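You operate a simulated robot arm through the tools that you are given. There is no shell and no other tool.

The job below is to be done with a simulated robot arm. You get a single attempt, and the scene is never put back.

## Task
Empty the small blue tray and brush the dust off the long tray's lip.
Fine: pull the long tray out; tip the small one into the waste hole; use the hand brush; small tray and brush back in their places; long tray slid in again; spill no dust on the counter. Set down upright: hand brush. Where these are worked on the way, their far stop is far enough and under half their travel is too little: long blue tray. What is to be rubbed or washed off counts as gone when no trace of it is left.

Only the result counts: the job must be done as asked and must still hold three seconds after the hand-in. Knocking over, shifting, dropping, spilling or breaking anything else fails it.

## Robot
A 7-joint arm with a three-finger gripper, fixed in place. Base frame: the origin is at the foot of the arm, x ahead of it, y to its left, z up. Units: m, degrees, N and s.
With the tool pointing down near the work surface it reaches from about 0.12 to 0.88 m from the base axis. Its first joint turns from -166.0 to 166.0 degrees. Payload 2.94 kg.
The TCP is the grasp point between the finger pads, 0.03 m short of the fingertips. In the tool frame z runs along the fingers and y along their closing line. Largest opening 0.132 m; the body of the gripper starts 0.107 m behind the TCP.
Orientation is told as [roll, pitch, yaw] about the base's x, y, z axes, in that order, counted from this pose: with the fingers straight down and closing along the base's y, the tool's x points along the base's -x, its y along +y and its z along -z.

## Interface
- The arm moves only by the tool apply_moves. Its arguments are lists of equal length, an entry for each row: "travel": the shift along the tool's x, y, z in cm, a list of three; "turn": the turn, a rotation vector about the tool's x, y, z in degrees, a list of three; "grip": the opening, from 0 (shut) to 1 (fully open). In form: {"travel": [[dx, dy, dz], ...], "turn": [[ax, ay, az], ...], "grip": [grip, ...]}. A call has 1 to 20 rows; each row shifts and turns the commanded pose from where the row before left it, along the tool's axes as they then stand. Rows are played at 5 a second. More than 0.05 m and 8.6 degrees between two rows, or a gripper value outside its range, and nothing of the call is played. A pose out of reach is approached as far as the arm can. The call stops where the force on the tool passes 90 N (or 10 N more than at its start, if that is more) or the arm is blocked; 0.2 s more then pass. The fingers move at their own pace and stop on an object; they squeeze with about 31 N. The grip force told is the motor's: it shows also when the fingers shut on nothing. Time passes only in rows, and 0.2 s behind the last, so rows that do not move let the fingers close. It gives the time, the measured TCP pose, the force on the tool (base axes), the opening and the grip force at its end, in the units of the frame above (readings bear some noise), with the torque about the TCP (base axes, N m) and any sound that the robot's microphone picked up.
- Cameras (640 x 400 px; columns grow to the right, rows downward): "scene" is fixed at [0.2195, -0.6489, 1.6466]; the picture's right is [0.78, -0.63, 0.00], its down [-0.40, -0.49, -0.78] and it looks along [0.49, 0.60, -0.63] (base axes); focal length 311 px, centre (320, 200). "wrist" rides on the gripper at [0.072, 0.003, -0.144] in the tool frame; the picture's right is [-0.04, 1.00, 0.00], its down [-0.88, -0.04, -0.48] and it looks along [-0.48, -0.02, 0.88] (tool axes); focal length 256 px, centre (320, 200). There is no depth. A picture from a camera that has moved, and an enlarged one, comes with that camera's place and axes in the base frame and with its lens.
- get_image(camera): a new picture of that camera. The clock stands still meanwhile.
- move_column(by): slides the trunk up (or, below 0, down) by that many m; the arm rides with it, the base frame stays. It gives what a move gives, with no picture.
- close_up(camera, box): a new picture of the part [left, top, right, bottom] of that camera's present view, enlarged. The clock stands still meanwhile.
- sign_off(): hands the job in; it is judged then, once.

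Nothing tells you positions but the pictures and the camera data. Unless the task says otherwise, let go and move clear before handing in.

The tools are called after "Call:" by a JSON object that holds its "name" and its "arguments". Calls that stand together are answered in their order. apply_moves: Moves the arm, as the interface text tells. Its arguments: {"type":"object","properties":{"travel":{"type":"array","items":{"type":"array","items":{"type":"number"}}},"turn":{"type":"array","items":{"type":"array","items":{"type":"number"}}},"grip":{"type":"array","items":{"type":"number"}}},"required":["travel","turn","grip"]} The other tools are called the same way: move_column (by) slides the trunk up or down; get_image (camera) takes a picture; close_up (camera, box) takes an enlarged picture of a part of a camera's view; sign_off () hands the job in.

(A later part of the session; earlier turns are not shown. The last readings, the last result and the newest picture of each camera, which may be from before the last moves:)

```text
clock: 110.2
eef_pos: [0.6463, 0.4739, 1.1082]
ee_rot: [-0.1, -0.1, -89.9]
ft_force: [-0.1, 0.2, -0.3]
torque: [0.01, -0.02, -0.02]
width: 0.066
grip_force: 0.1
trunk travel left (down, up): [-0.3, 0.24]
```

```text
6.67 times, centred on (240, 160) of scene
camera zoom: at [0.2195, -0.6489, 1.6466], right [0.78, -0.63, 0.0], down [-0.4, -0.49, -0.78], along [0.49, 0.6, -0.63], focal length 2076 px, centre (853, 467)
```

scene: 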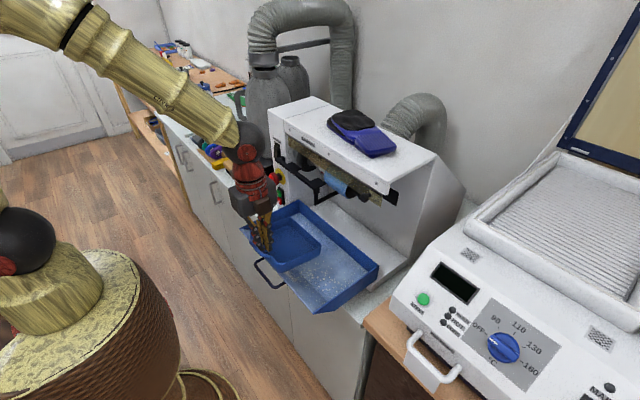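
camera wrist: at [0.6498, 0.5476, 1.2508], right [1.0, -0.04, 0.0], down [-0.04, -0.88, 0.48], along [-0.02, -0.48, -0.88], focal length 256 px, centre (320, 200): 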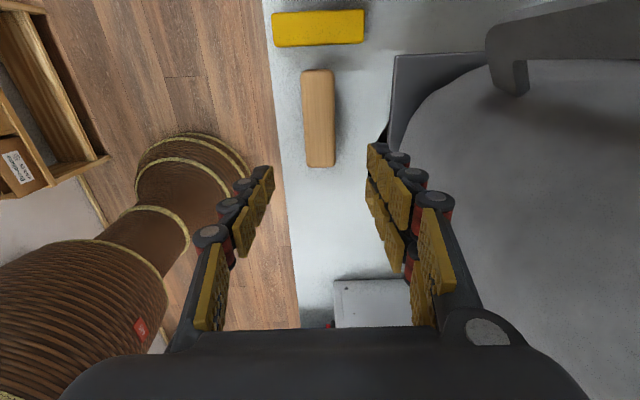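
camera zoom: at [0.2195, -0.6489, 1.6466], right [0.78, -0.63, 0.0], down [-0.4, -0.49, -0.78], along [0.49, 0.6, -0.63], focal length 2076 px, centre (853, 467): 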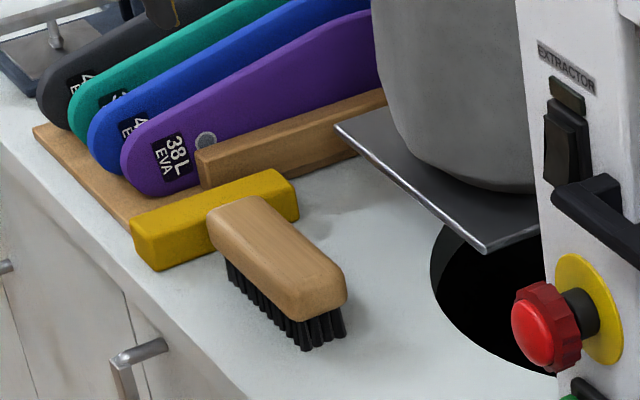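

The brush stands in its place. I go back to the small tray to move it aside with the same wall clamp.

Call:
{"name": "apply_moves", "arguments": {"travel": [[0, -4.5, -1], [0, -4.5, -1], [0, -4.5, 0], [0, -4.5, 0], [-4.8, 0, 0], [-4.8, 0, 0], [-4.8, 0, 0], [-4.8, 0, 0], [-4.8, 0, 0], [-4.8, 0, 0], [-4.8, 0, 0], [-4.8, 0, 0], [-4.8, 0, 0], [-4.8, 0, 0], [-4.8, 0, 0], [-4.8, 0, 0], [-4.3, 0, 0], [0, 0, 0]], "turn": [[0, 0, 0], [0, 0, 0], [0, 0, 0], [0, 0, 0], [0, 0, 0], [0, 0, 0], [0, 0, 0], [0, 0, 0], [0, 0, 0], [0, 0, 0], [0, 0, 0], [0, 0, 0], [0, 0, 0], [0, 0, 0], [0, 0, 0], [0, 0, 0], [0, 0, 0], [0, 0, 0]], "grip": [0.5, 0.5, 0.5, 0.4, 0.2, 0.2, 0.2, 0.2, 0.2, 0.2, 0.2, 0.2, 0.2, 0.2, 0.2, 0.2, 0.2, 0.2]}}

Call:
{"name": "apply_moves", "arguments": {"travel": [[0, 4, 0], [0, 4, 0], [0, 1, 3], [0, 0, 3], [0, 0, 2.5], [0, 0, 0]], "turn": [[0, 0, 0], [0, 0, 0], [0, 0, 0], [0, 0, 0], [0, 0, 0], [0, 0, 0]], "grip": [0.2, 0.2, 0.2, 0.2, 0.2, 0.2]}}

Call:
{"name": "get_image", "arguments": {"camera": "wrist"}}

Call:
{"name": "close_up", "arguments": {"camera": "wrist", "box": [220, 80, 420, 205]}}

```text
clock: 114.0
eef_pos: [0.4672, -0.1485, 1.1275]
ee_rot: [0.0, 0.0, -89.8]
ft_force: [-0.7, 0.2, 0.3]
torque: [-0.02, 0.01, 0.01]
width: 0.0266
grip_force: 0.1
trunk travel left (down, up): [-0.3, 0.24]
```

```text
clock: 115.4
eef_pos: [0.5577, -0.1475, 1.0399]
ee_rot: [0.0, 0.1, -89.8]
ft_force: [-0.1, -0.4, 0.3]
torque: [0.02, 0.0, 0.01]
width: 0.0265
grip_force: 0.0
trunk travel left (down, up): [-0.3, 0.24]
```

```text
taken
camera wrist: at [0.5617, -0.0741, 1.1842], right [1.0, -0.04, 0.0], down [-0.04, -0.88, 0.48], along [-0.02, -0.48, -0.88], focal length 256 px, centre (320, 200)
```

wrist: 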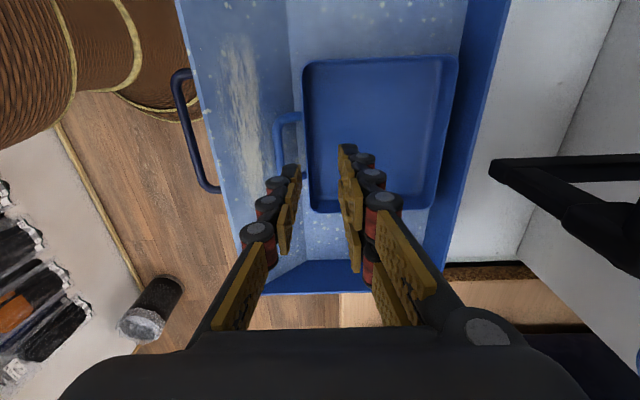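

```text
3.20 times, centred on (320, 142) of wrist
camera zoom: at [0.5617, -0.0741, 1.1842], right [1.0, -0.04, 0.0], down [-0.04, -0.88, 0.48], along [-0.02, -0.48, -0.88], focal length 819 px, centre (320, 384)
```

zoom: 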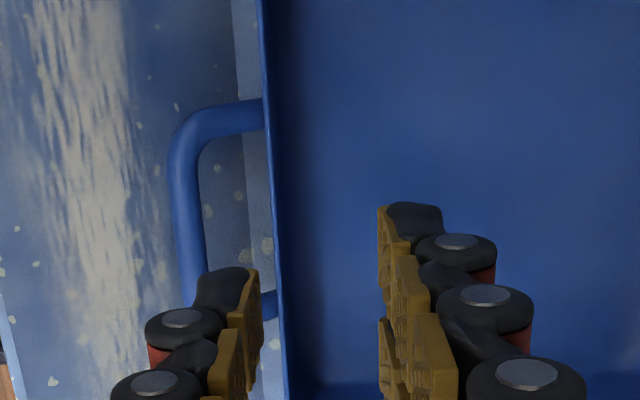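

Gap is 0.525–0.544, loop centre y≈−0.144. I adjust 1.5 mm and descend into the clamp position.

Call:
{"name": "apply_moves", "arguments": {"travel": [[0.3, -0.1, 2], [0, 0, 2], [0, 0, 1], [0, 0, 0.5], [0, 0, 0.5], [0, 0, 0]], "turn": [[0, 0, 0], [0, 0, 0], [0, 0, 0], [0, 0, 0], [0, 0, 0], [0, 0, 0]], "grip": [0.2, 0.2, 0.2, 0.2, 0.2, 0.2]}}

Call:
{"name": "apply_moves", "arguments": {"travel": [[0, 0, 0.5], [0, 0, 0.5], [0, 0, 0.4], [0, 0, 0]], "turn": [[0, 0, 0], [0, 0, 0], [0, 0, 0], [0, 0, 0]], "grip": [0.2, 0.2, 0.2, 0.2]}}

Call:
{"name": "close_up", "arguments": {"camera": "wrist", "box": [220, 80, 420, 205]}}

```text
clock: 116.8
eef_pos: [0.5538, -0.1429, 0.9816]
ee_rot: [-0.1, 0.0, -90.0]
ft_force: [0.2, 0.4, 0.3]
torque: [0.0, 0.01, 0.01]
width: 0.026
grip_force: 0.2
trunk travel left (down, up): [-0.3, 0.24]
```

```text
clock: 117.8
eef_pos: [0.5552, -0.1424, 0.9672]
ee_rot: [0.0, 0.0, -89.9]
ft_force: [0.1, -1.2, 0.0]
torque: [-0.03, 0.02, -0.03]
width: 0.0265
grip_force: 0.1
trunk travel left (down, up): [-0.3, 0.24]
```

```text
3.20 times, centred on (320, 142) of wrist
camera zoom: at [0.5587, -0.07, 1.1111], right [1.0, -0.04, 0.0], down [-0.04, -0.88, 0.48], along [-0.02, -0.48, -0.88], focal length 819 px, centre (320, 384)
```

zoom: 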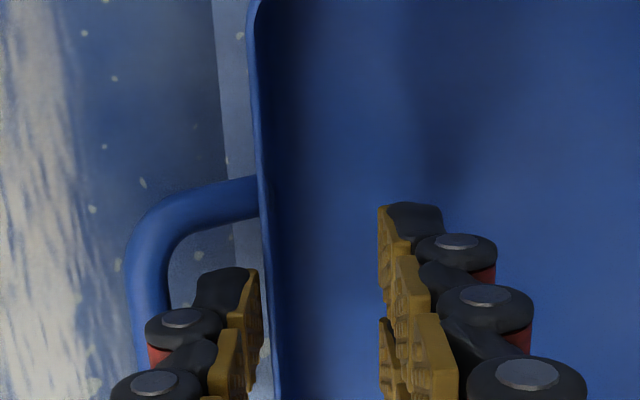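

Clamp position reached without contact. Close, lift, and carry the empty tray toward a free patch of counter left of the machine.

Call:
{"name": "apply_moves", "arguments": {"travel": [[0, 0, 0], [0, 0, 0], [0, 0, 0], [0, 0, 0], [0, 0, -0.5], [0, 0, -1.5], [0, 0, -3], [0, 0, -3], [0, -2, -3], [0, -3, -1], [0, -3, 0], [0, -3, 0], [0, 0, 0]], "turn": [[0, 0, 0], [0, 0, 0], [0, 0, 0], [0, 0, 0], [0, 0, 0], [0, 0, 0], [0, 0, 0], [0, 0, 0], [0, 0, 0], [0, 0, 0], [0, 0, 0], [0, 0, 0], [0, 0, 0]], "grip": [0, 0, 0, 0, 0, 0, 0, 0, 0, 0, 0, 0, 0]}}

Call:
{"name": "get_image", "arguments": {"camera": "wrist"}}

Call:
{"name": "close_up", "arguments": {"camera": "scene", "box": [220, 160, 420, 310]}}

```text
clock: 120.6
eef_pos: [0.4456, -0.1437, 1.0883]
ee_rot: [0.0, 0.0, -89.9]
ft_force: [-0.3, 0.1, 0.6]
torque: [0.01, 0.01, 0.01]
width: 0.0
grip_force: 28.6
trunk travel left (down, up): [-0.3, 0.24]
```

```text
taken
camera wrist: at [0.4482, -0.0703, 1.2321], right [1.0, -0.04, 0.0], down [-0.04, -0.88, 0.48], along [-0.02, -0.48, -0.88], focal length 256 px, centre (320, 200)
```

wrist: 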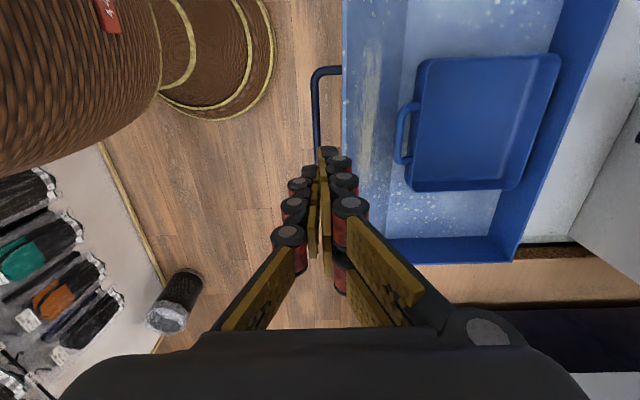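

```text
2.67 times, centred on (320, 235) of scene
camera zoom: at [0.2195, -0.6489, 1.6466], right [0.78, -0.63, 0.0], down [-0.4, -0.49, -0.78], along [0.49, 0.6, -0.63], focal length 830 px, centre (320, 107)
```

zoom: 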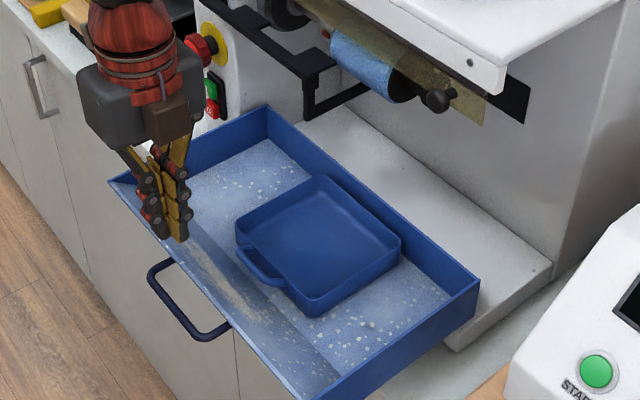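

The clamp slipped off (width 0): the tray stayed in place, shifted about 1 cm in +x. I re-approach with a narrower opening centred on the wall, and will verify the grip before lifting.

Call:
{"name": "apply_moves", "arguments": {"travel": [[0, 3, 0], [0, 4, 0], [0, 4, 0], [0, 0.2, 2], [0, 0, 2.5], [0, 0, 0]], "turn": [[0, 0, 0], [0, 0, 0], [0, 0, 0], [0, 0, 0], [0, 0, 0], [0, 0, 0]], "grip": [0.11, 0.11, 0.11, 0.11, 0.11, 0.11]}}

Call:
{"name": "get_image", "arguments": {"camera": "wrist"}}

Call:
{"name": "close_up", "arguments": {"camera": "wrist", "box": [220, 80, 420, 205]}}

```text
clock: 122.0
eef_pos: [0.5592, -0.1433, 1.0417]
ee_rot: [0.0, -0.1, -90.0]
ft_force: [0.0, -0.3, 0.6]
torque: [-0.02, 0.01, 0.04]
width: 0.0143
grip_force: 0.1
trunk travel left (down, up): [-0.3, 0.24]
```

```text
taken
camera wrist: at [0.563, -0.0692, 1.1851], right [1.0, -0.04, 0.0], down [-0.04, -0.88, 0.48], along [-0.02, -0.48, -0.88], focal length 256 px, centre (320, 200)
```

wrist: 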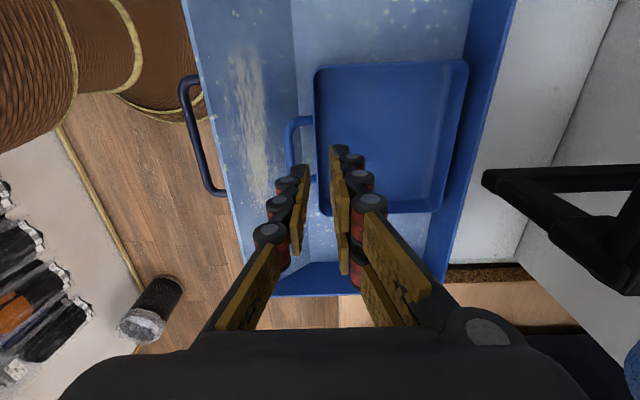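

```text
3.20 times, centred on (320, 142) of wrist
camera zoom: at [0.563, -0.0692, 1.1851], right [1.0, -0.04, 0.0], down [-0.04, -0.88, 0.48], along [-0.02, -0.48, -0.88], focal length 819 px, centre (320, 384)
```

zoom: 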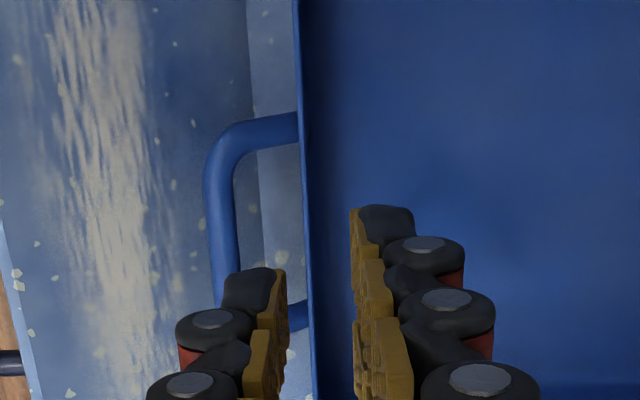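

Wall centre at x≈0.556 now. I centre on it and descend with the 1.4 cm opening.

Call:
{"name": "apply_moves", "arguments": {"travel": [[0.15, -0.3, 2], [0, 0, 2], [0, 0, 1], [0, 0, 0.5], [0, 0, 0]], "turn": [[0, 0, 0], [0, 0, 0], [0, 0, 0], [0, 0, 0], [0, 0, 0]], "grip": [0.11, 0.11, 0.11, 0.11, 0.11]}}

Call:
{"name": "close_up", "arguments": {"camera": "wrist", "box": [220, 80, 420, 205]}}

```text
clock: 123.2
eef_pos: [0.554, -0.1421, 0.9877]
ee_rot: [0.1, 0.0, -90.0]
ft_force: [0.1, -0.7, 0.1]
torque: [-0.05, -0.02, 0.01]
width: 0.0143
grip_force: 0.0
trunk travel left (down, up): [-0.3, 0.24]
```

```text
3.20 times, centred on (320, 142) of wrist
camera zoom: at [0.558, -0.0687, 1.1313], right [1.0, -0.04, 0.0], down [-0.04, -0.88, 0.48], along [-0.02, -0.48, -0.88], focal length 819 px, centre (320, 384)
```

zoom: 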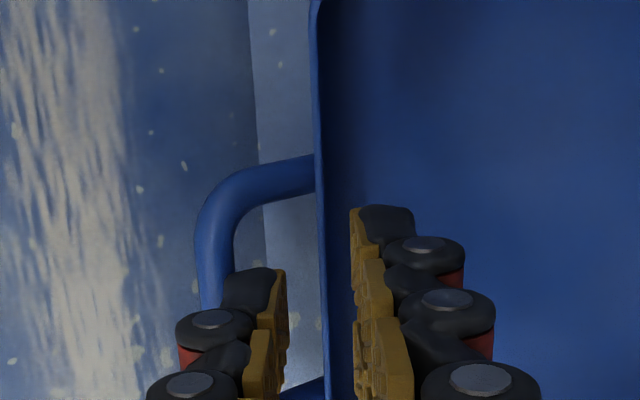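

Well centred. Down the last 2.4 cm, then clamp.

Call:
{"name": "apply_moves", "arguments": {"travel": [[0, 0, 0.6], [0, 0, 0.6], [0, 0, 0.6], [0, 0, 0.5], [0, 0, 0]], "turn": [[0, 0, 0], [0, 0, 0], [0, 0, 0], [0, 0, 0], [0, 0, 0]], "grip": [0.11, 0.11, 0.11, 0.11, 0.11]}}

Call:
{"name": "apply_moves", "arguments": {"travel": [[0, 0, 0], [0, 0, 0], [0, 0, 0], [0, 0, 0], [0, 0, 0], [0, 0, 0]], "turn": [[0, 0, 0], [0, 0, 0], [0, 0, 0], [0, 0, 0], [0, 0, 0], [0, 0, 0]], "grip": [0, 0, 0, 0, 0, 0]}}

Call:
{"name": "close_up", "arguments": {"camera": "wrist", "box": [220, 80, 420, 205]}}

```text
clock: 124.4
eef_pos: [0.5543, -0.1419, 0.9639]
ee_rot: [0.0, 0.0, -89.8]
ft_force: [-0.5, 0.0, 0.0]
torque: [0.04, 0.0, -0.04]
width: 0.0144
grip_force: 0.0
trunk travel left (down, up): [-0.3, 0.24]
```

```text
clock: 125.8
eef_pos: [0.555, -0.1417, 0.9653]
ee_rot: [-0.1, 0.0, -89.9]
ft_force: [-0.1, 0.1, -0.1]
torque: [0.05, -0.03, -0.03]
width: 0.0058
grip_force: 31.0
trunk travel left (down, up): [-0.3, 0.24]
```

```text
3.20 times, centred on (320, 142) of wrist
camera zoom: at [0.5579, -0.0686, 1.1081], right [1.0, -0.04, 0.0], down [-0.04, -0.88, 0.48], along [-0.02, -0.48, -0.88], focal length 819 px, centre (320, 384)
```

zoom: 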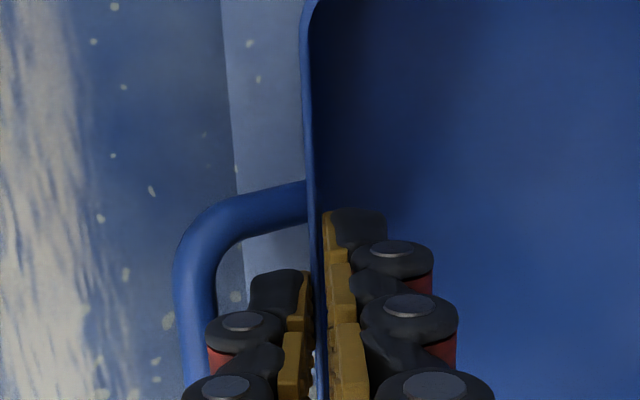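

Clamp is good again (5.8 mm, 31 N). Gentle lift and verification.

Call:
{"name": "apply_moves", "arguments": {"travel": [[0, 0, -0.4], [0, 0, -0.5], [0, 0, -0.6], [0, 0, -0.8], [0, 0, -1], [0, 0, 0]], "turn": [[0, 0, 0], [0, 0, 0], [0, 0, 0], [0, 0, 0], [0, 0, 0], [0, 0, 0]], "grip": [0, 0, 0, 0, 0, 0]}}

Call:
{"name": "get_image", "arguments": {"camera": "wrist"}}

```text
clock: 127.2
eef_pos: [0.5545, -0.1412, 0.9982]
ee_rot: [0.0, 0.0, -89.9]
ft_force: [-0.3, 0.3, -1.7]
torque: [-0.01, 0.15, 0.03]
width: 0.0056
grip_force: 31.0
trunk travel left (down, up): [-0.3, 0.24]
```

```text
taken
camera wrist: at [0.5588, -0.0693, 1.1416], right [1.0, -0.04, 0.0], down [-0.04, -0.88, 0.48], along [-0.02, -0.48, -0.88], focal length 256 px, centre (320, 200)
```

wrist: 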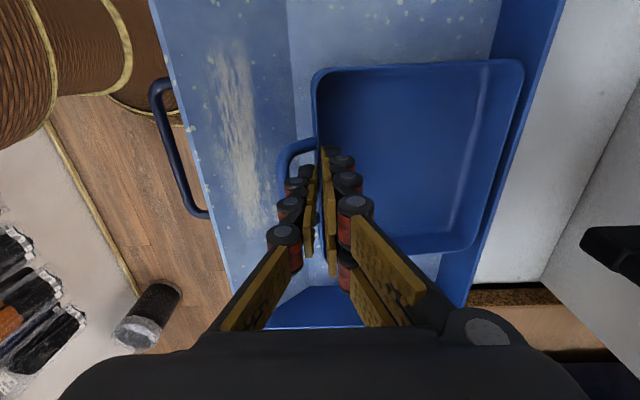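

Held well. I carry it to the free counter patch at about (0.60, 0.235).

Call:
{"name": "apply_moves", "arguments": {"travel": [[0, 0, -2], [0, 0, -2.5], [0, -1, -2.5], [0, -2, -2], [0, -3, 0], [0, -3, 0], [0, -2, 0], [0, 0, 0]], "turn": [[0, 0, 0], [0, 0, 0], [0, 0, 0], [0, 0, 0], [0, 0, 0], [0, 0, 0], [0, 0, 0], [0, 0, 0]], "grip": [0, 0, 0, 0, 0, 0, 0, 0]}}

Call:
{"name": "apply_moves", "arguments": {"travel": [[2, 0, 0], [3.5, 0, 0], [4, 0, 0], [4, 0, 0], [4, 0, 0], [4, 0, 0], [4, 0, 0], [4, 0, 0], [4, 0, 0], [2.5, 0, 0], [1.6, 0, 0], [0, 2, 0], [0, 3, 0], [0, 3, 0], [0, 3, 0], [0, 3, 0], [0, 1.5, 0], [0, 0, 0]], "turn": [[0, 0, 0], [0, 0, 0], [0, 0, 0], [0, 0, 0], [0, 0, 0], [0, 0, 0], [0, 0, 0], [0, 0, 0], [0, 0, 0], [0, 0, 0], [0, 0, 0], [0, 0, 0], [0, 0, 0], [0, 0, 0], [0, 0, 0], [0, 0, 0], [0, 0, 0], [0, 0, 0]], "grip": [0, 0, 0, 0, 0, 0, 0, 0, 0, 0, 0, 0, 0, 0, 0, 0, 0, 0]}}

Call:
{"name": "get_image", "arguments": {"camera": "wrist"}}

Call:
{"name": "close_up", "arguments": {"camera": "scene", "box": [180, 100, 340, 220]}}

```text
clock: 129.0
eef_pos: [0.4449, -0.1416, 1.0869]
ee_rot: [0.0, -0.1, -89.9]
ft_force: [-0.1, -0.8, -1.5]
torque: [-0.03, 0.12, 0.0]
width: 0.0061
grip_force: 31.1
trunk travel left (down, up): [-0.3, 0.24]
```

```text
clock: 132.8
eef_pos: [0.5987, 0.2351, 1.0879]
ee_rot: [-0.1, -0.1, -89.9]
ft_force: [0.5, 0.9, -2.0]
torque: [0.07, 0.09, 0.02]
width: 0.0059
grip_force: 30.6
trunk travel left (down, up): [-0.3, 0.24]
```

```text
taken
camera wrist: at [0.6023, 0.3079, 1.2314], right [1.0, -0.04, 0.0], down [-0.04, -0.88, 0.48], along [-0.02, -0.48, -0.88], focal length 256 px, centre (320, 200)
```

wrist: 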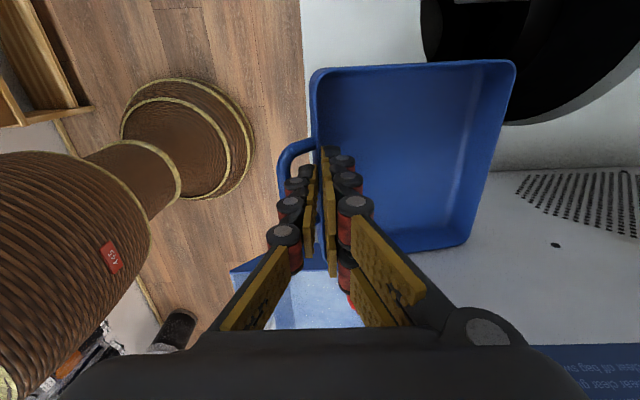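

```text
3.33 times, centred on (260, 160) of scene
camera zoom: at [0.2195, -0.6489, 1.6466], right [0.78, -0.63, 0.0], down [-0.4, -0.49, -0.78], along [0.49, 0.6, -0.63], focal length 1038 px, centre (520, 333)
```

zoom: 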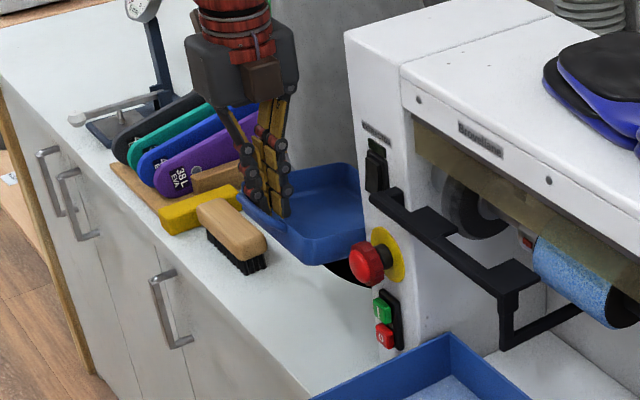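

Clear beside the machine. I lower the tray to the counter.

Call:
{"name": "apply_moves", "arguments": {"travel": [[0.8, 0, 1], [0, 0, 3], [0, 0, 3], [0, 0, 3], [0, 0, 3], [0, 0, 2], [0, 0, 1.5], [0, 0, 1.0], [0, 0, 0]], "turn": [[0, 0, 0], [0, 0, 0], [0, 0, 0], [0, 0, 0], [0, 0, 0], [0, 0, 0], [0, 0, 0], [0, 0, 0], [0, 0, 0]], "grip": [0, 0, 0, 0, 0, 0, 0, 0, 0]}}

Call:
{"name": "close_up", "arguments": {"camera": "scene", "box": [190, 120, 310, 220]}}

```text
clock: 134.8
eef_pos: [0.5996, 0.242, 0.9151]
ee_rot: [0.1, 0.0, -89.9]
ft_force: [-1.0, -0.8, 13.3]
torque: [-0.73, 0.01, -0.05]
width: 0.0058
grip_force: 31.3
trunk travel left (down, up): [-0.3, 0.24]
```

```text
4.00 times, centred on (250, 170) of scene
camera zoom: at [0.2195, -0.6489, 1.6466], right [0.78, -0.63, 0.0], down [-0.4, -0.49, -0.78], along [0.49, 0.6, -0.63], focal length 1246 px, centre (600, 320)
```

zoom: 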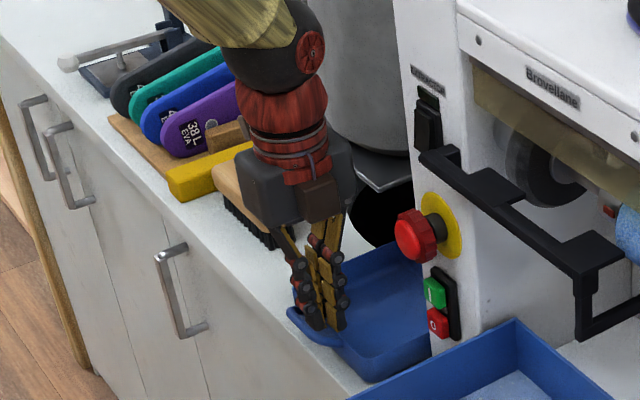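

Contact felt slightly earlier than expected (13 N, on the −y side). Let me look before releasing.

Call:
{"name": "get_image", "arguments": {"camera": "wrist"}}

Call:
{"name": "close_up", "arguments": {"camera": "scene", "box": [250, 165, 310, 215]}}

```text
taken
camera wrist: at [0.6024, 0.315, 1.0593], right [1.0, -0.04, 0.0], down [-0.04, -0.88, 0.47], along [-0.02, -0.47, -0.88], focal length 256 px, centre (320, 200)
```

wrist: 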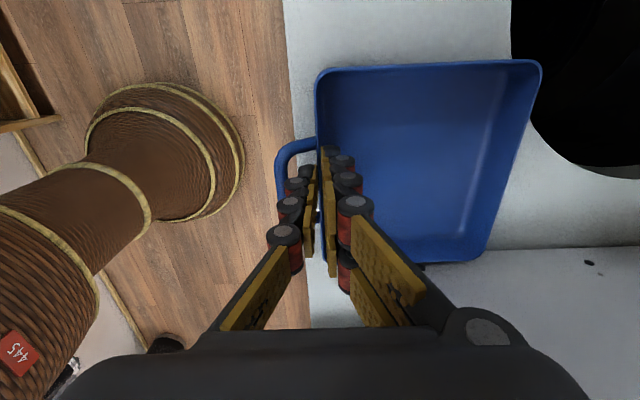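

```text
8.00 times, centred on (280, 190) of scene
camera zoom: at [0.2195, -0.6489, 1.6466], right [0.78, -0.63, 0.0], down [-0.4, -0.49, -0.78], along [0.49, 0.6, -0.63], focal length 2491 px, centre (640, 280)
```

zoom: 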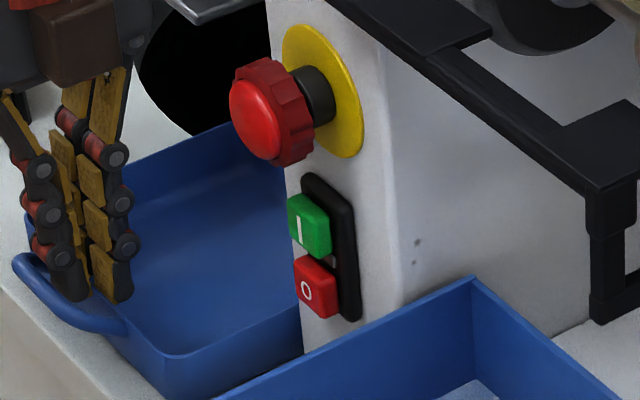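

The tray is simply resting on the counter (counter is nearer z≈0.867). I release it and rise.

Call:
{"name": "apply_moves", "arguments": {"travel": [[0, 0, -0.2], [0, 0, 0], [0, 0, 0], [0, 0, 0], [0, 0, -0.8], [0, 0, -1.5], [0, 0, -3], [0, 0, -4], [0, 0, -4], [0, 0, -4], [0, 0, 0]], "turn": [[0, 0, 0], [0, 0, 0], [0, 0, 0], [0, 0, 0], [0, 0, 0], [0, 0, 0], [0, 0, 0], [0, 0, 0], [0, 0, 0], [0, 0, 0], [0, 0, 0]], "grip": [0, 0.11, 0.11, 0.11, 0.11, 0.11, 0.11, 0.3, 0.5, 0.5, 0.5]}}

Call:
{"name": "get_image", "arguments": {"camera": "wrist"}}

Call:
{"name": "close_up", "arguments": {"camera": "scene", "box": [190, 120, 310, 220]}}

```text
clock: 137.2
eef_pos: [0.5999, 0.2412, 1.0868]
ee_rot: [-0.1, 0.0, -89.8]
ft_force: [0.5, -0.4, -0.1]
torque: [0.01, -0.03, 0.01]
width: 0.0661
grip_force: 0.1
trunk travel left (down, up): [-0.3, 0.24]
```

```text
taken
camera wrist: at [0.6026, 0.3153, 1.2304], right [1.0, -0.04, 0.0], down [-0.04, -0.88, 0.48], along [-0.02, -0.48, -0.88], focal length 256 px, centre (320, 200)
```

wrist: 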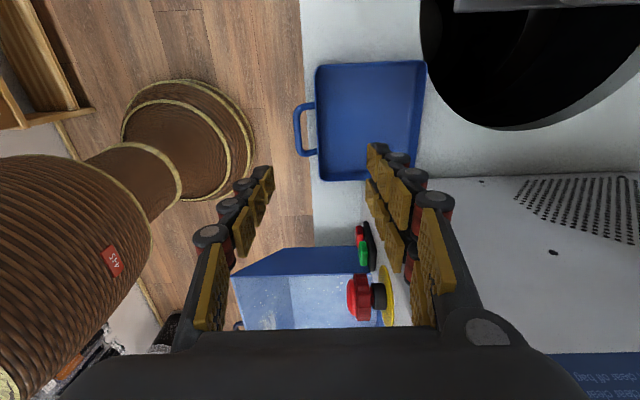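

```text
4.00 times, centred on (250, 170) of scene
camera zoom: at [0.2195, -0.6489, 1.6466], right [0.78, -0.63, 0.0], down [-0.4, -0.49, -0.78], along [0.49, 0.6, -0.63], focal length 1246 px, centre (600, 320)
```

zoom: 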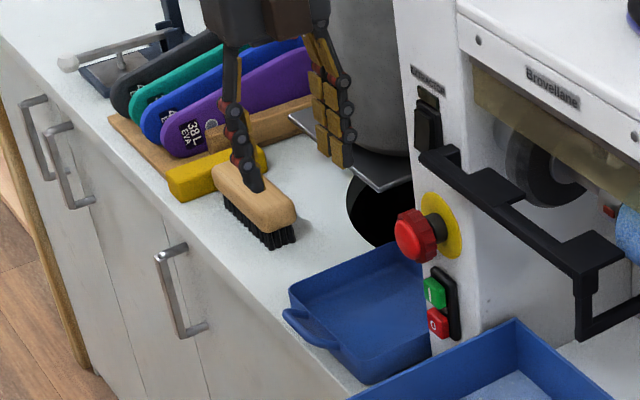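

The small tray is parked safely on the counter. Now I fetch the brush again.

Call:
{"name": "apply_moves", "arguments": {"travel": [[0, 0, -2], [4.5, 1, 0], [4.5, 1, 0], [4.5, 1, 0], [4.5, 1, 0], [4.5, 0.5, 0], [0.8, 0, 0], [0, 0, 4], [0, 0, 4], [0, 0, 4], [0, 0, 3], [0, 0, 0]], "turn": [[0, 0, 0], [0, 0, 0], [0, 0, 0], [0, 0, 0], [0, 0, 0], [0, 0, 0], [0, 0, 0], [0, 0, 0], [0, 0, 0], [0, 0, 0], [0, 0, 0], [0, 0, 0]], "grip": [0.5, 0.5, 0.5, 0.5, 0.5, 0.5, 0.5, 0.5, 0.5, 0.5, 0.5, 0.5]}}

Call:
{"name": "get_image", "arguments": {"camera": "wrist"}}

```text
clock: 139.8
eef_pos: [0.6428, 0.4754, 0.9587]
ee_rot: [0.0, 0.0, -89.9]
ft_force: [0.3, 0.2, -0.6]
torque: [-0.01, -0.01, 0.02]
width: 0.0661
grip_force: 0.1
trunk travel left (down, up): [-0.3, 0.24]
```

```text
taken
camera wrist: at [0.6462, 0.5493, 1.1023], right [1.0, -0.04, 0.0], down [-0.04, -0.88, 0.48], along [-0.02, -0.48, -0.88], focal length 256 px, centre (320, 200)
```

wrist: 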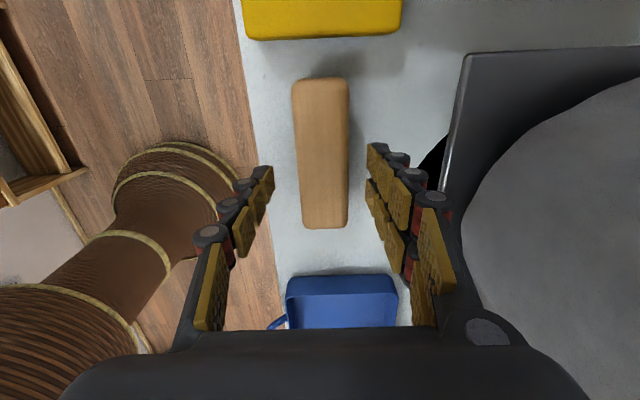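

Call:
{"name": "apply_moves", "arguments": {"travel": [[-0.15, 0.25, 1.5], [0, 0, 1.5], [0, 0, 1.2], [0, 0, 0], [0, 0, 0], [0, 0, 0], [0, 0, 0], [0, 0, 0]], "turn": [[0, 0, 0], [0, 0, 0], [0, 0, 0], [0, 0, 0], [0, 0, 0], [0, 0, 0], [0, 0, 0], [0, 0, 0]], "grip": [0.5, 0.5, 0.5, 0.5, 0.1, 0.1, 0.1, 0.1]}}

Call:
{"name": "apply_moves", "arguments": {"travel": [[0, 0, 0], [0, 0, -0.5], [0, 0, -1], [0, 0, -2], [0, 0, -3], [0, 0, -3], [0, -2, -3], [0, 0, 0]], "turn": [[0, 0, 0], [0, 0, 0], [0, 0, 0], [0, 0, 0], [0, 0, 0], [0, 0, 0], [0, 0, 0], [0, 0, 0]], "grip": [0.1, 0.1, 0.1, 0.1, 0.1, 0.1, 0.1, 0.1]}}

Call:
{"name": "get_image", "arguments": {"camera": "wrist"}}

Call:
{"name": "close_up", "arguments": {"camera": "scene", "box": [170, 80, 310, 200]}}

```text
clock: 141.6
eef_pos: [0.6473, 0.4753, 0.9173]
ee_rot: [0.0, 0.0, -89.9]
ft_force: [-0.5, 0.3, 0.5]
torque: [-0.02, 0.01, 0.08]
width: 0.0413
grip_force: 30.8
trunk travel left (down, up): [-0.3, 0.24]
```

```text
clock: 143.4
eef_pos: [0.6252, 0.4782, 1.0403]
ee_rot: [-0.2, -0.1, -89.9]
ft_force: [0.4, -0.4, -0.7]
torque: [-0.04, 0.01, -0.01]
width: 0.0412
grip_force: 30.9
trunk travel left (down, up): [-0.3, 0.24]
```

```text
taken
camera wrist: at [0.6297, 0.5504, 1.1835], right [1.0, -0.04, 0.0], down [-0.04, -0.88, 0.48], along [-0.02, -0.48, -0.88], focal length 256 px, centre (320, 200)
```

wrist: 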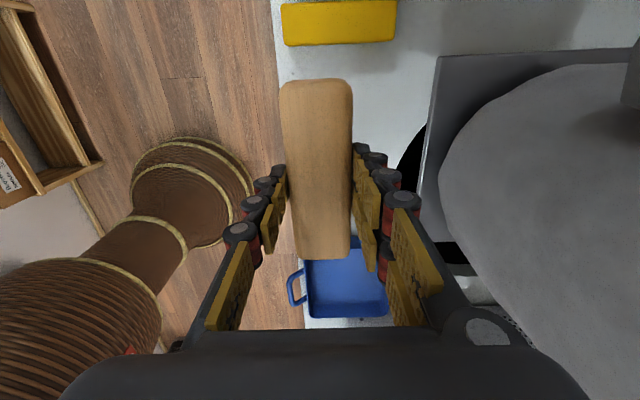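

```text
3.33 times, centred on (240, 140) of scene
camera zoom: at [0.2195, -0.6489, 1.6466], right [0.78, -0.63, 0.0], down [-0.4, -0.49, -0.78], along [0.49, 0.6, -0.63], focal length 1038 px, centre (587, 400)
```

zoom: 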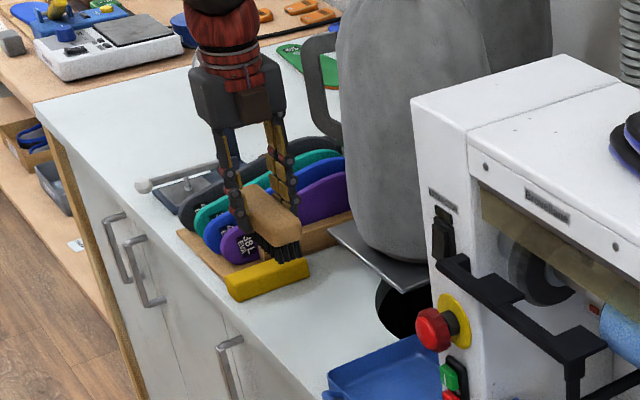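

Brush firmly held. I carry it over to the long tray's lip.

Call:
{"name": "apply_moves", "arguments": {"travel": [[0, -3, -3], [0, -3.5, -3], [0, -4, 0], [0, -3, 0], [-4.8, 0, 0], [-4.8, 0, 0], [-4.8, 0, 0], [-4.8, 0, 0], [-4.8, 0, 0], [-4.8, 0, 0], [-4.8, 0, 0], [-4.8, 0, 0], [-4.8, 0, 0], [-4.8, 0, 0], [-4.8, 0, 0], [-4.8, 0, 0], [-4.8, 0, 0], [-1.9, 0, 0], [0, 0, 0]], "turn": [[0, 0, 0], [0, 0, 0], [0, 0, 0], [0, 0, 0], [0, 0, 0], [0, 0, 0], [0, 0, 0], [0, 0, 0], [0, 0, 0], [0, 0, 0], [0, 0, 0], [0, 0, 0], [0, 0, 0], [0, 0, 0], [0, 0, 0], [0, 0, 0], [0, 0, 0], [0, 0, 0], [0, 0, 0]], "grip": [0.1, 0.1, 0.1, 0.1, 0.1, 0.1, 0.1, 0.1, 0.1, 0.1, 0.1, 0.1, 0.1, 0.1, 0.1, 0.1, 0.1, 0.1, 0.1]}}

Call:
{"name": "get_image", "arguments": {"camera": "wrist"}}

Call:
{"name": "close_up", "arguments": {"camera": "scene", "box": [220, 170, 420, 310]}}

```text
clock: 147.4
eef_pos: [0.4919, -0.1677, 1.1014]
ee_rot: [0.0, -0.1, -89.9]
ft_force: [-0.7, 1.3, -0.9]
torque: [0.02, 0.02, -0.02]
width: 0.0411
grip_force: 31.0
trunk travel left (down, up): [-0.3, 0.24]
```

```text
taken
camera wrist: at [0.4958, -0.0951, 1.245], right [1.0, -0.04, 0.0], down [-0.04, -0.88, 0.48], along [-0.02, -0.48, -0.88], focal length 256 px, centre (320, 200)
```

wrist: 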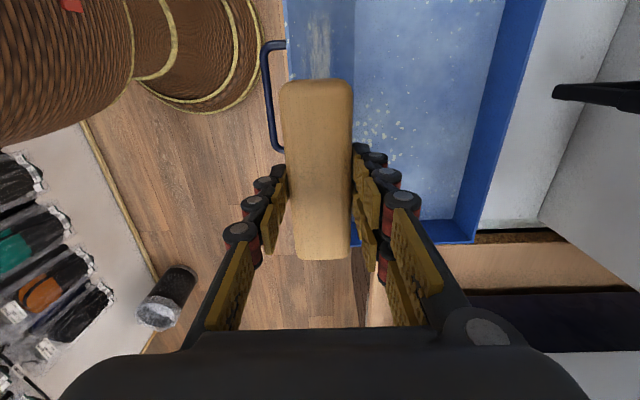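

```text
2.86 times, centred on (320, 240) of scene
camera zoom: at [0.2195, -0.6489, 1.6466], right [0.78, -0.63, 0.0], down [-0.4, -0.49, -0.78], along [0.49, 0.6, -0.63], focal length 890 px, centre (320, 86)
```

zoom: 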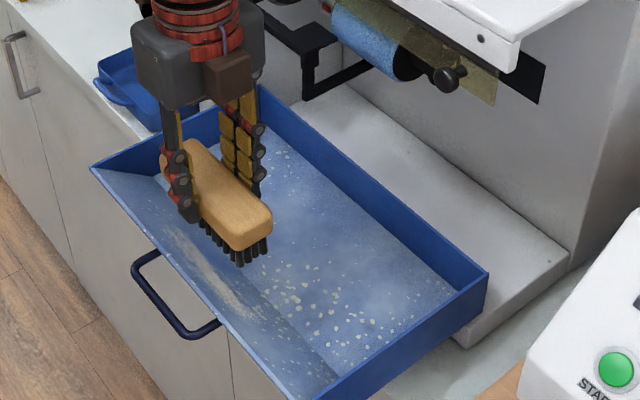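

Brush is over the lip with the small tray out of the way. I tilt it 15° back (bristles toward the lip slope) and lower until contact near the upper part of the lip.

Call:
{"name": "apply_moves", "arguments": {"travel": [[0, 0, 2], [0, 0, 2], [0, 0, 2], [0, 0, 1.5], [0, 0, 0]], "turn": [[7.5, 0, 0], [7.5, 0, 0], [0, 0, 0], [0, 0, 0], [0, 0, 0]], "grip": [0.1, 0.1, 0.1, 0.1, 0.1]}}

Call:
{"name": "close_up", "arguments": {"camera": "scene", "box": [240, 180, 360, 280]}}

Call:
{"name": "get_image", "arguments": {"camera": "wrist"}}

```text
clock: 148.6
eef_pos: [0.4802, -0.1686, 1.0271]
ee_rot: [-15.1, -0.1, -89.9]
ft_force: [-0.6, 0.6, -0.8]
torque: [0.03, -0.01, -0.01]
width: 0.0409
grip_force: 30.3
trunk travel left (down, up): [-0.3, 0.24]
```

```text
4.00 times, centred on (300, 230) of scene
camera zoom: at [0.2195, -0.6489, 1.6466], right [0.78, -0.63, 0.0], down [-0.4, -0.49, -0.78], along [0.49, 0.6, -0.63], focal length 1246 px, centre (400, 80)
```

zoom: 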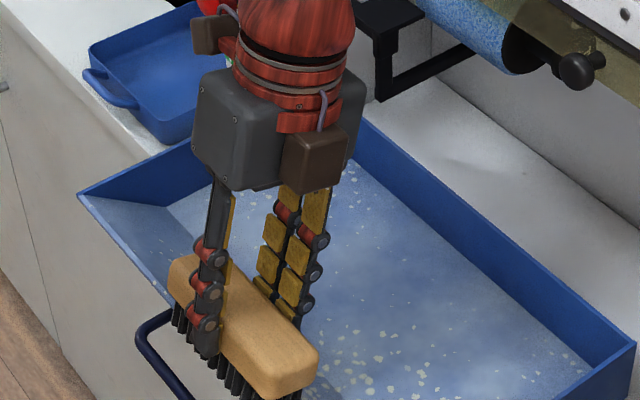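

```text
taken
camera wrist: at [0.5211, -0.0962, 1.1652], right [0.96, -0.04, -0.26], down [0.09, -0.88, 0.47], along [-0.25, -0.48, -0.84], focal length 256 px, centre (320, 200)
```

wrist: 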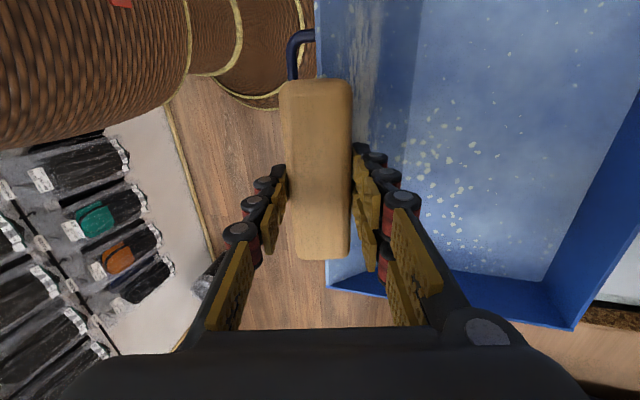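

Call:
{"name": "apply_moves", "arguments": {"travel": [[0, 1.35, -0.36], [0, 0.26, 0.97], [0, 0.13, 0.48], [0, 0, 0]], "turn": [[0, 0, 0], [0, 0, 0], [0, 0, 0], [0, 0, 0]], "grip": [0.1, 0.1, 0.1, 0.1]}}

Call:
{"name": "apply_moves", "arguments": {"travel": [[0, 0.1, 0.39], [0, 0, 0]], "turn": [[0, 0, 0], [0, 0, 0]], "grip": [0.1, 0.1]}}

Call:
{"name": "apply_moves", "arguments": {"travel": [[0, 0.1, 0.39], [0, 0, 0]], "turn": [[0, 0, 0], [0, 0, 0]], "grip": [0.1, 0.1]}}

Call:
{"name": "close_up", "arguments": {"camera": "scene", "box": [240, 190, 360, 290]}}

```text
clock: 149.6
eef_pos: [0.4942, -0.1689, 1.0145]
ee_rot: [-14.8, 0.0, -89.8]
ft_force: [0.4, 1.9, 25.5]
torque: [0.28, 0.71, -0.08]
width: 0.0412
grip_force: 30.7
trunk travel left (down, up): [-0.3, 0.24]
```

```text
clock: 150.2
eef_pos: [0.4939, -0.1694, 1.0095]
ee_rot: [-14.9, 0.0, -89.9]
ft_force: [0.3, -1.4, 32.6]
torque: [-0.21, 0.88, 0.11]
width: 0.0414
grip_force: 30.4
trunk travel left (down, up): [-0.3, 0.24]
```

```text
clock: 150.8
eef_pos: [0.4926, -0.1678, 1.0019]
ee_rot: [-15.2, 0.1, -89.9]
ft_force: [-0.2, 0.0, -1.7]
torque: [-0.01, -0.05, 0.01]
width: 0.0427
grip_force: 30.7
trunk travel left (down, up): [-0.3, 0.24]
```

```text
4.00 times, centred on (300, 240) of scene
camera zoom: at [0.2195, -0.6489, 1.6466], right [0.78, -0.63, 0.0], down [-0.4, -0.49, -0.78], along [0.49, 0.6, -0.63], focal length 1246 px, centre (400, 40)
```

zoom: 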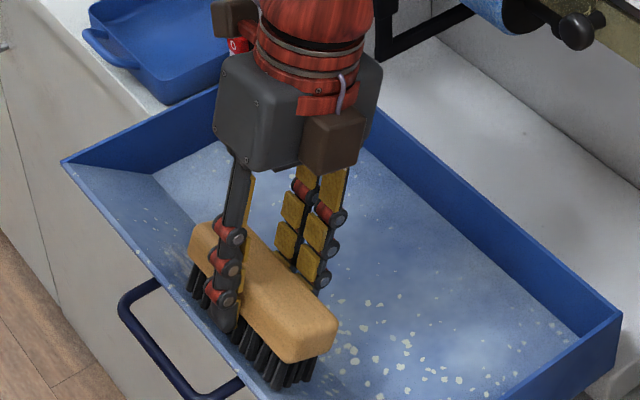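

The lip was met earlier than expected and the brush seems to have shifted in the grip (force dropped). Let me inspect how it sits.

Call:
{"name": "get_image", "arguments": {"camera": "wrist"}}

Call:
{"name": "close_up", "arguments": {"camera": "scene", "box": [270, 220, 340, 290]}}

```text
taken
camera wrist: at [0.5336, -0.0957, 1.1402], right [0.96, -0.04, -0.26], down [0.09, -0.88, 0.47], along [-0.25, -0.47, -0.84], focal length 256 px, centre (320, 200)
```

wrist: 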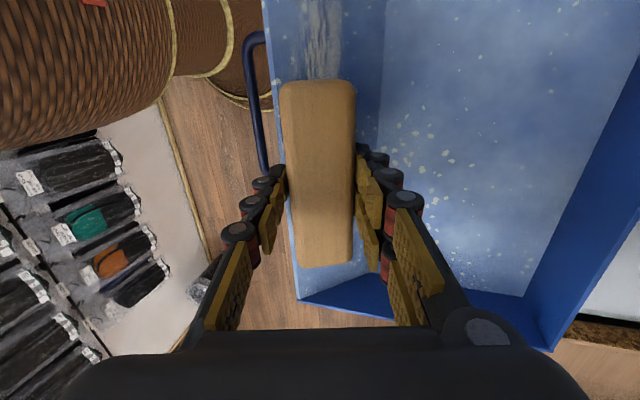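

```text
5.71 times, centred on (305, 255) of scene
camera zoom: at [0.2195, -0.6489, 1.6466], right [0.78, -0.63, 0.0], down [-0.4, -0.49, -0.78], along [0.49, 0.6, -0.63], focal length 1779 px, centre (406, -114)
```

zoom: 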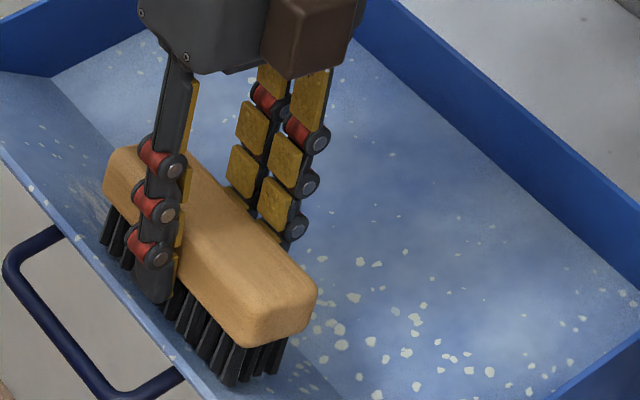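

The brush slid up a few mm and settled on the slope; still firmly gripped. I stroke down-slope in small steps watching the force.

Call:
{"name": "apply_moves", "arguments": {"travel": [[0, 0.66, 0.24], [0, 0.66, 0.24], [0, 0, 0]], "turn": [[0, 0, 0], [0, 0, 0], [0, 0, 0]], "grip": [0.1, 0.1, 0.1]}}

Call:
{"name": "apply_moves", "arguments": {"travel": [[0, 0.66, 0.24], [0, 0.66, 0.24], [0, 0, 0]], "turn": [[0, 0, 0], [0, 0, 0], [0, 0, 0]], "grip": [0.1, 0.1, 0.1]}}

Call:
{"name": "close_up", "arguments": {"camera": "scene", "box": [270, 220, 340, 290]}}

Call:
{"name": "get_image", "arguments": {"camera": "wrist"}}

```text
clock: 151.6
eef_pos: [0.5061, -0.1679, 0.9959]
ee_rot: [-15.0, 0.0, -90.0]
ft_force: [0.3, -0.3, -1.5]
torque: [0.01, -0.01, 0.01]
width: 0.043
grip_force: 30.6
trunk travel left (down, up): [-0.3, 0.24]
```

```text
clock: 152.4
eef_pos: [0.5168, -0.1704, 0.9876]
ee_rot: [-15.0, 0.1, -89.9]
ft_force: [-0.2, 0.1, -2.1]
torque: [0.01, -0.02, 0.02]
width: 0.0428
grip_force: 30.9
trunk travel left (down, up): [-0.3, 0.24]
```

```text
5.71 times, centred on (305, 255) of scene
camera zoom: at [0.2195, -0.6489, 1.6466], right [0.78, -0.63, 0.0], down [-0.4, -0.49, -0.78], along [0.49, 0.6, -0.63], focal length 1779 px, centre (406, -114)
```

zoom: 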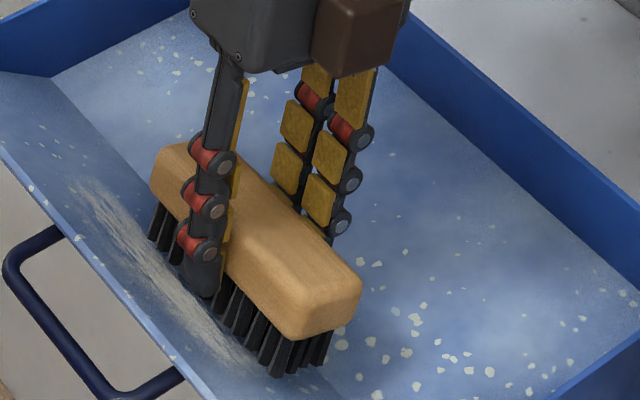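

```text
taken
camera wrist: at [0.5581, -0.0962, 1.1258], right [0.96, -0.04, -0.26], down [0.09, -0.88, 0.47], along [-0.25, -0.48, -0.84], focal length 256 px, centre (320, 200)
```

wrist: 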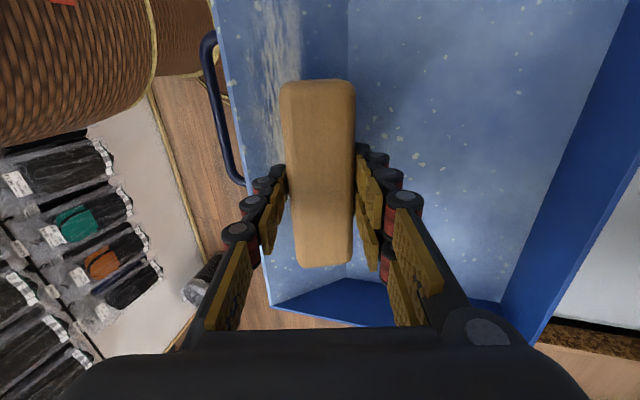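

No contact during that stroke (dust still there). I lower gently here until the bristles touch.

Call:
{"name": "apply_moves", "arguments": {"travel": [[0, 0.08, 0.29], [0, 0.08, 0.29], [0, 0, 0]], "turn": [[0, 0, 0], [0, 0, 0], [0, 0, 0]], "grip": [0.1, 0.1, 0.1]}}

Call:
{"name": "apply_moves", "arguments": {"travel": [[0, 0.05, 0.19], [0, 0, 0]], "turn": [[0, 0, 0], [0, 0, 0]], "grip": [0.1, 0.1]}}

Call:
{"name": "apply_moves", "arguments": {"travel": [[0, 0.05, 0.19], [0, 0, 0]], "turn": [[0, 0, 0], [0, 0, 0]], "grip": [0.1, 0.1]}}

```text
clock: 153.2
eef_pos: [0.5165, -0.1683, 0.9814]
ee_rot: [-15.1, 0.0, -89.9]
ft_force: [-0.4, -0.7, -1.3]
torque: [0.0, -0.03, -0.02]
width: 0.0431
grip_force: 31.2
trunk travel left (down, up): [-0.3, 0.24]
```

```text
clock: 153.8
eef_pos: [0.5165, -0.1694, 0.9814]
ee_rot: [-15.0, 0.1, -89.9]
ft_force: [0.0, -0.7, -1.5]
torque: [0.01, 0.01, -0.01]
width: 0.0426
grip_force: 31.2
trunk travel left (down, up): [-0.3, 0.24]
```

```text
clock: 154.4
eef_pos: [0.5172, -0.1698, 0.9796]
ee_rot: [-15.0, 0.0, -89.8]
ft_force: [0.8, -0.1, 3.7]
torque: [0.28, 0.07, -0.11]
width: 0.0427
grip_force: 31.1
trunk travel left (down, up): [-0.3, 0.24]
```

Touching now (≈5 N). I lift a hair, go back up-slope, and do a proper down-slope stroke with light contact.

Call:
{"name": "apply_moves", "arguments": {"travel": [[0, -0.08, -0.29], [0, -1.55, -0.57], [0, -1.55, -0.57], [0, 0, 0]], "turn": [[0, 0, 0], [0, 0, 0], [0, 0, 0], [0, 0, 0]], "grip": [0.1, 0.1, 0.1, 0.1]}}

Call:
{"name": "apply_moves", "arguments": {"travel": [[0, 0.08, 0.29], [0, 0, 0]], "turn": [[0, 0, 0], [0, 0, 0]], "grip": [0.1, 0.1]}}

Call:
{"name": "apply_moves", "arguments": {"travel": [[0, 0.06, 0.24], [0, 0, 0]], "turn": [[0, 0, 0], [0, 0, 0]], "grip": [0.1, 0.1]}}

```text
clock: 155.4
eef_pos: [0.4912, -0.1699, 1.0008]
ee_rot: [-14.9, 0.0, -89.9]
ft_force: [3.6, -0.1, 4.4]
torque: [0.25, 0.01, -0.23]
width: 0.0427
grip_force: 31.0
trunk travel left (down, up): [-0.3, 0.24]
```

```text
clock: 156.0
eef_pos: [0.4935, -0.169, 0.9999]
ee_rot: [-14.8, -0.1, -89.9]
ft_force: [10.4, -1.2, 27.5]
torque: [0.35, 0.46, -0.21]
width: 0.0428
grip_force: 30.6
trunk travel left (down, up): [-0.3, 0.24]
```

```text
clock: 156.6
eef_pos: [0.4951, -0.1689, 0.9959]
ee_rot: [-14.6, 0.0, -89.8]
ft_force: [23.3, -3.9, 27.5]
torque: [0.03, 0.11, -0.02]
width: 0.0441
grip_force: 31.4
trunk travel left (down, up): [-0.3, 0.24]
```

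Good contact now; force direction shows the lip slopes at ~40°. I ease the pressure slightly and stroke down along that slope.

Call:
{"name": "apply_moves", "arguments": {"travel": [[0, 0.04, -0.09], [0, 0.54, 0.25], [0, 0.54, 0.25], [0, 0.54, 0.25], [0, 0, 0]], "turn": [[0, 0, 0], [0, 0, 0], [0, 0, 0], [0, 0, 0], [0, 0, 0]], "grip": [0.1, 0.1, 0.1, 0.1, 0.1]}}

Call:
{"name": "close_up", "arguments": {"camera": "scene", "box": [270, 220, 340, 290]}}

Call:
{"name": "get_image", "arguments": {"camera": "wrist"}}

```text
clock: 157.8
eef_pos: [0.5031, -0.1675, 0.9825]
ee_rot: [-15.2, 0.0, -90.0]
ft_force: [9.0, 3.9, 23.6]
torque: [0.24, 0.61, -0.19]
width: 0.0454
grip_force: 30.3
trunk travel left (down, up): [-0.3, 0.24]
```

```text
5.71 times, centred on (305, 255) of scene
camera zoom: at [0.2195, -0.6489, 1.6466], right [0.78, -0.63, 0.0], down [-0.4, -0.49, -0.78], along [0.49, 0.6, -0.63], focal length 1779 px, centre (406, -114)
```

zoom: 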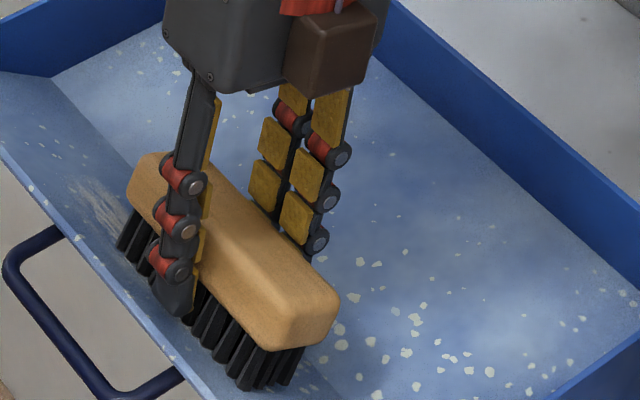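

```text
taken
camera wrist: at [0.5443, -0.0952, 1.1216], right [0.96, -0.04, -0.26], down [0.09, -0.88, 0.47], along [-0.25, -0.48, -0.84], focal length 256 px, centre (320, 200)
```

wrist: 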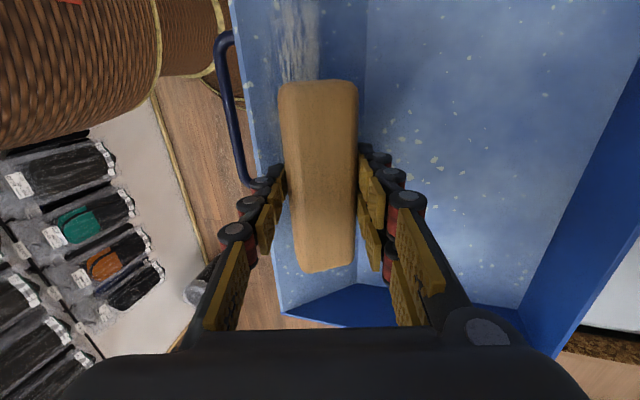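

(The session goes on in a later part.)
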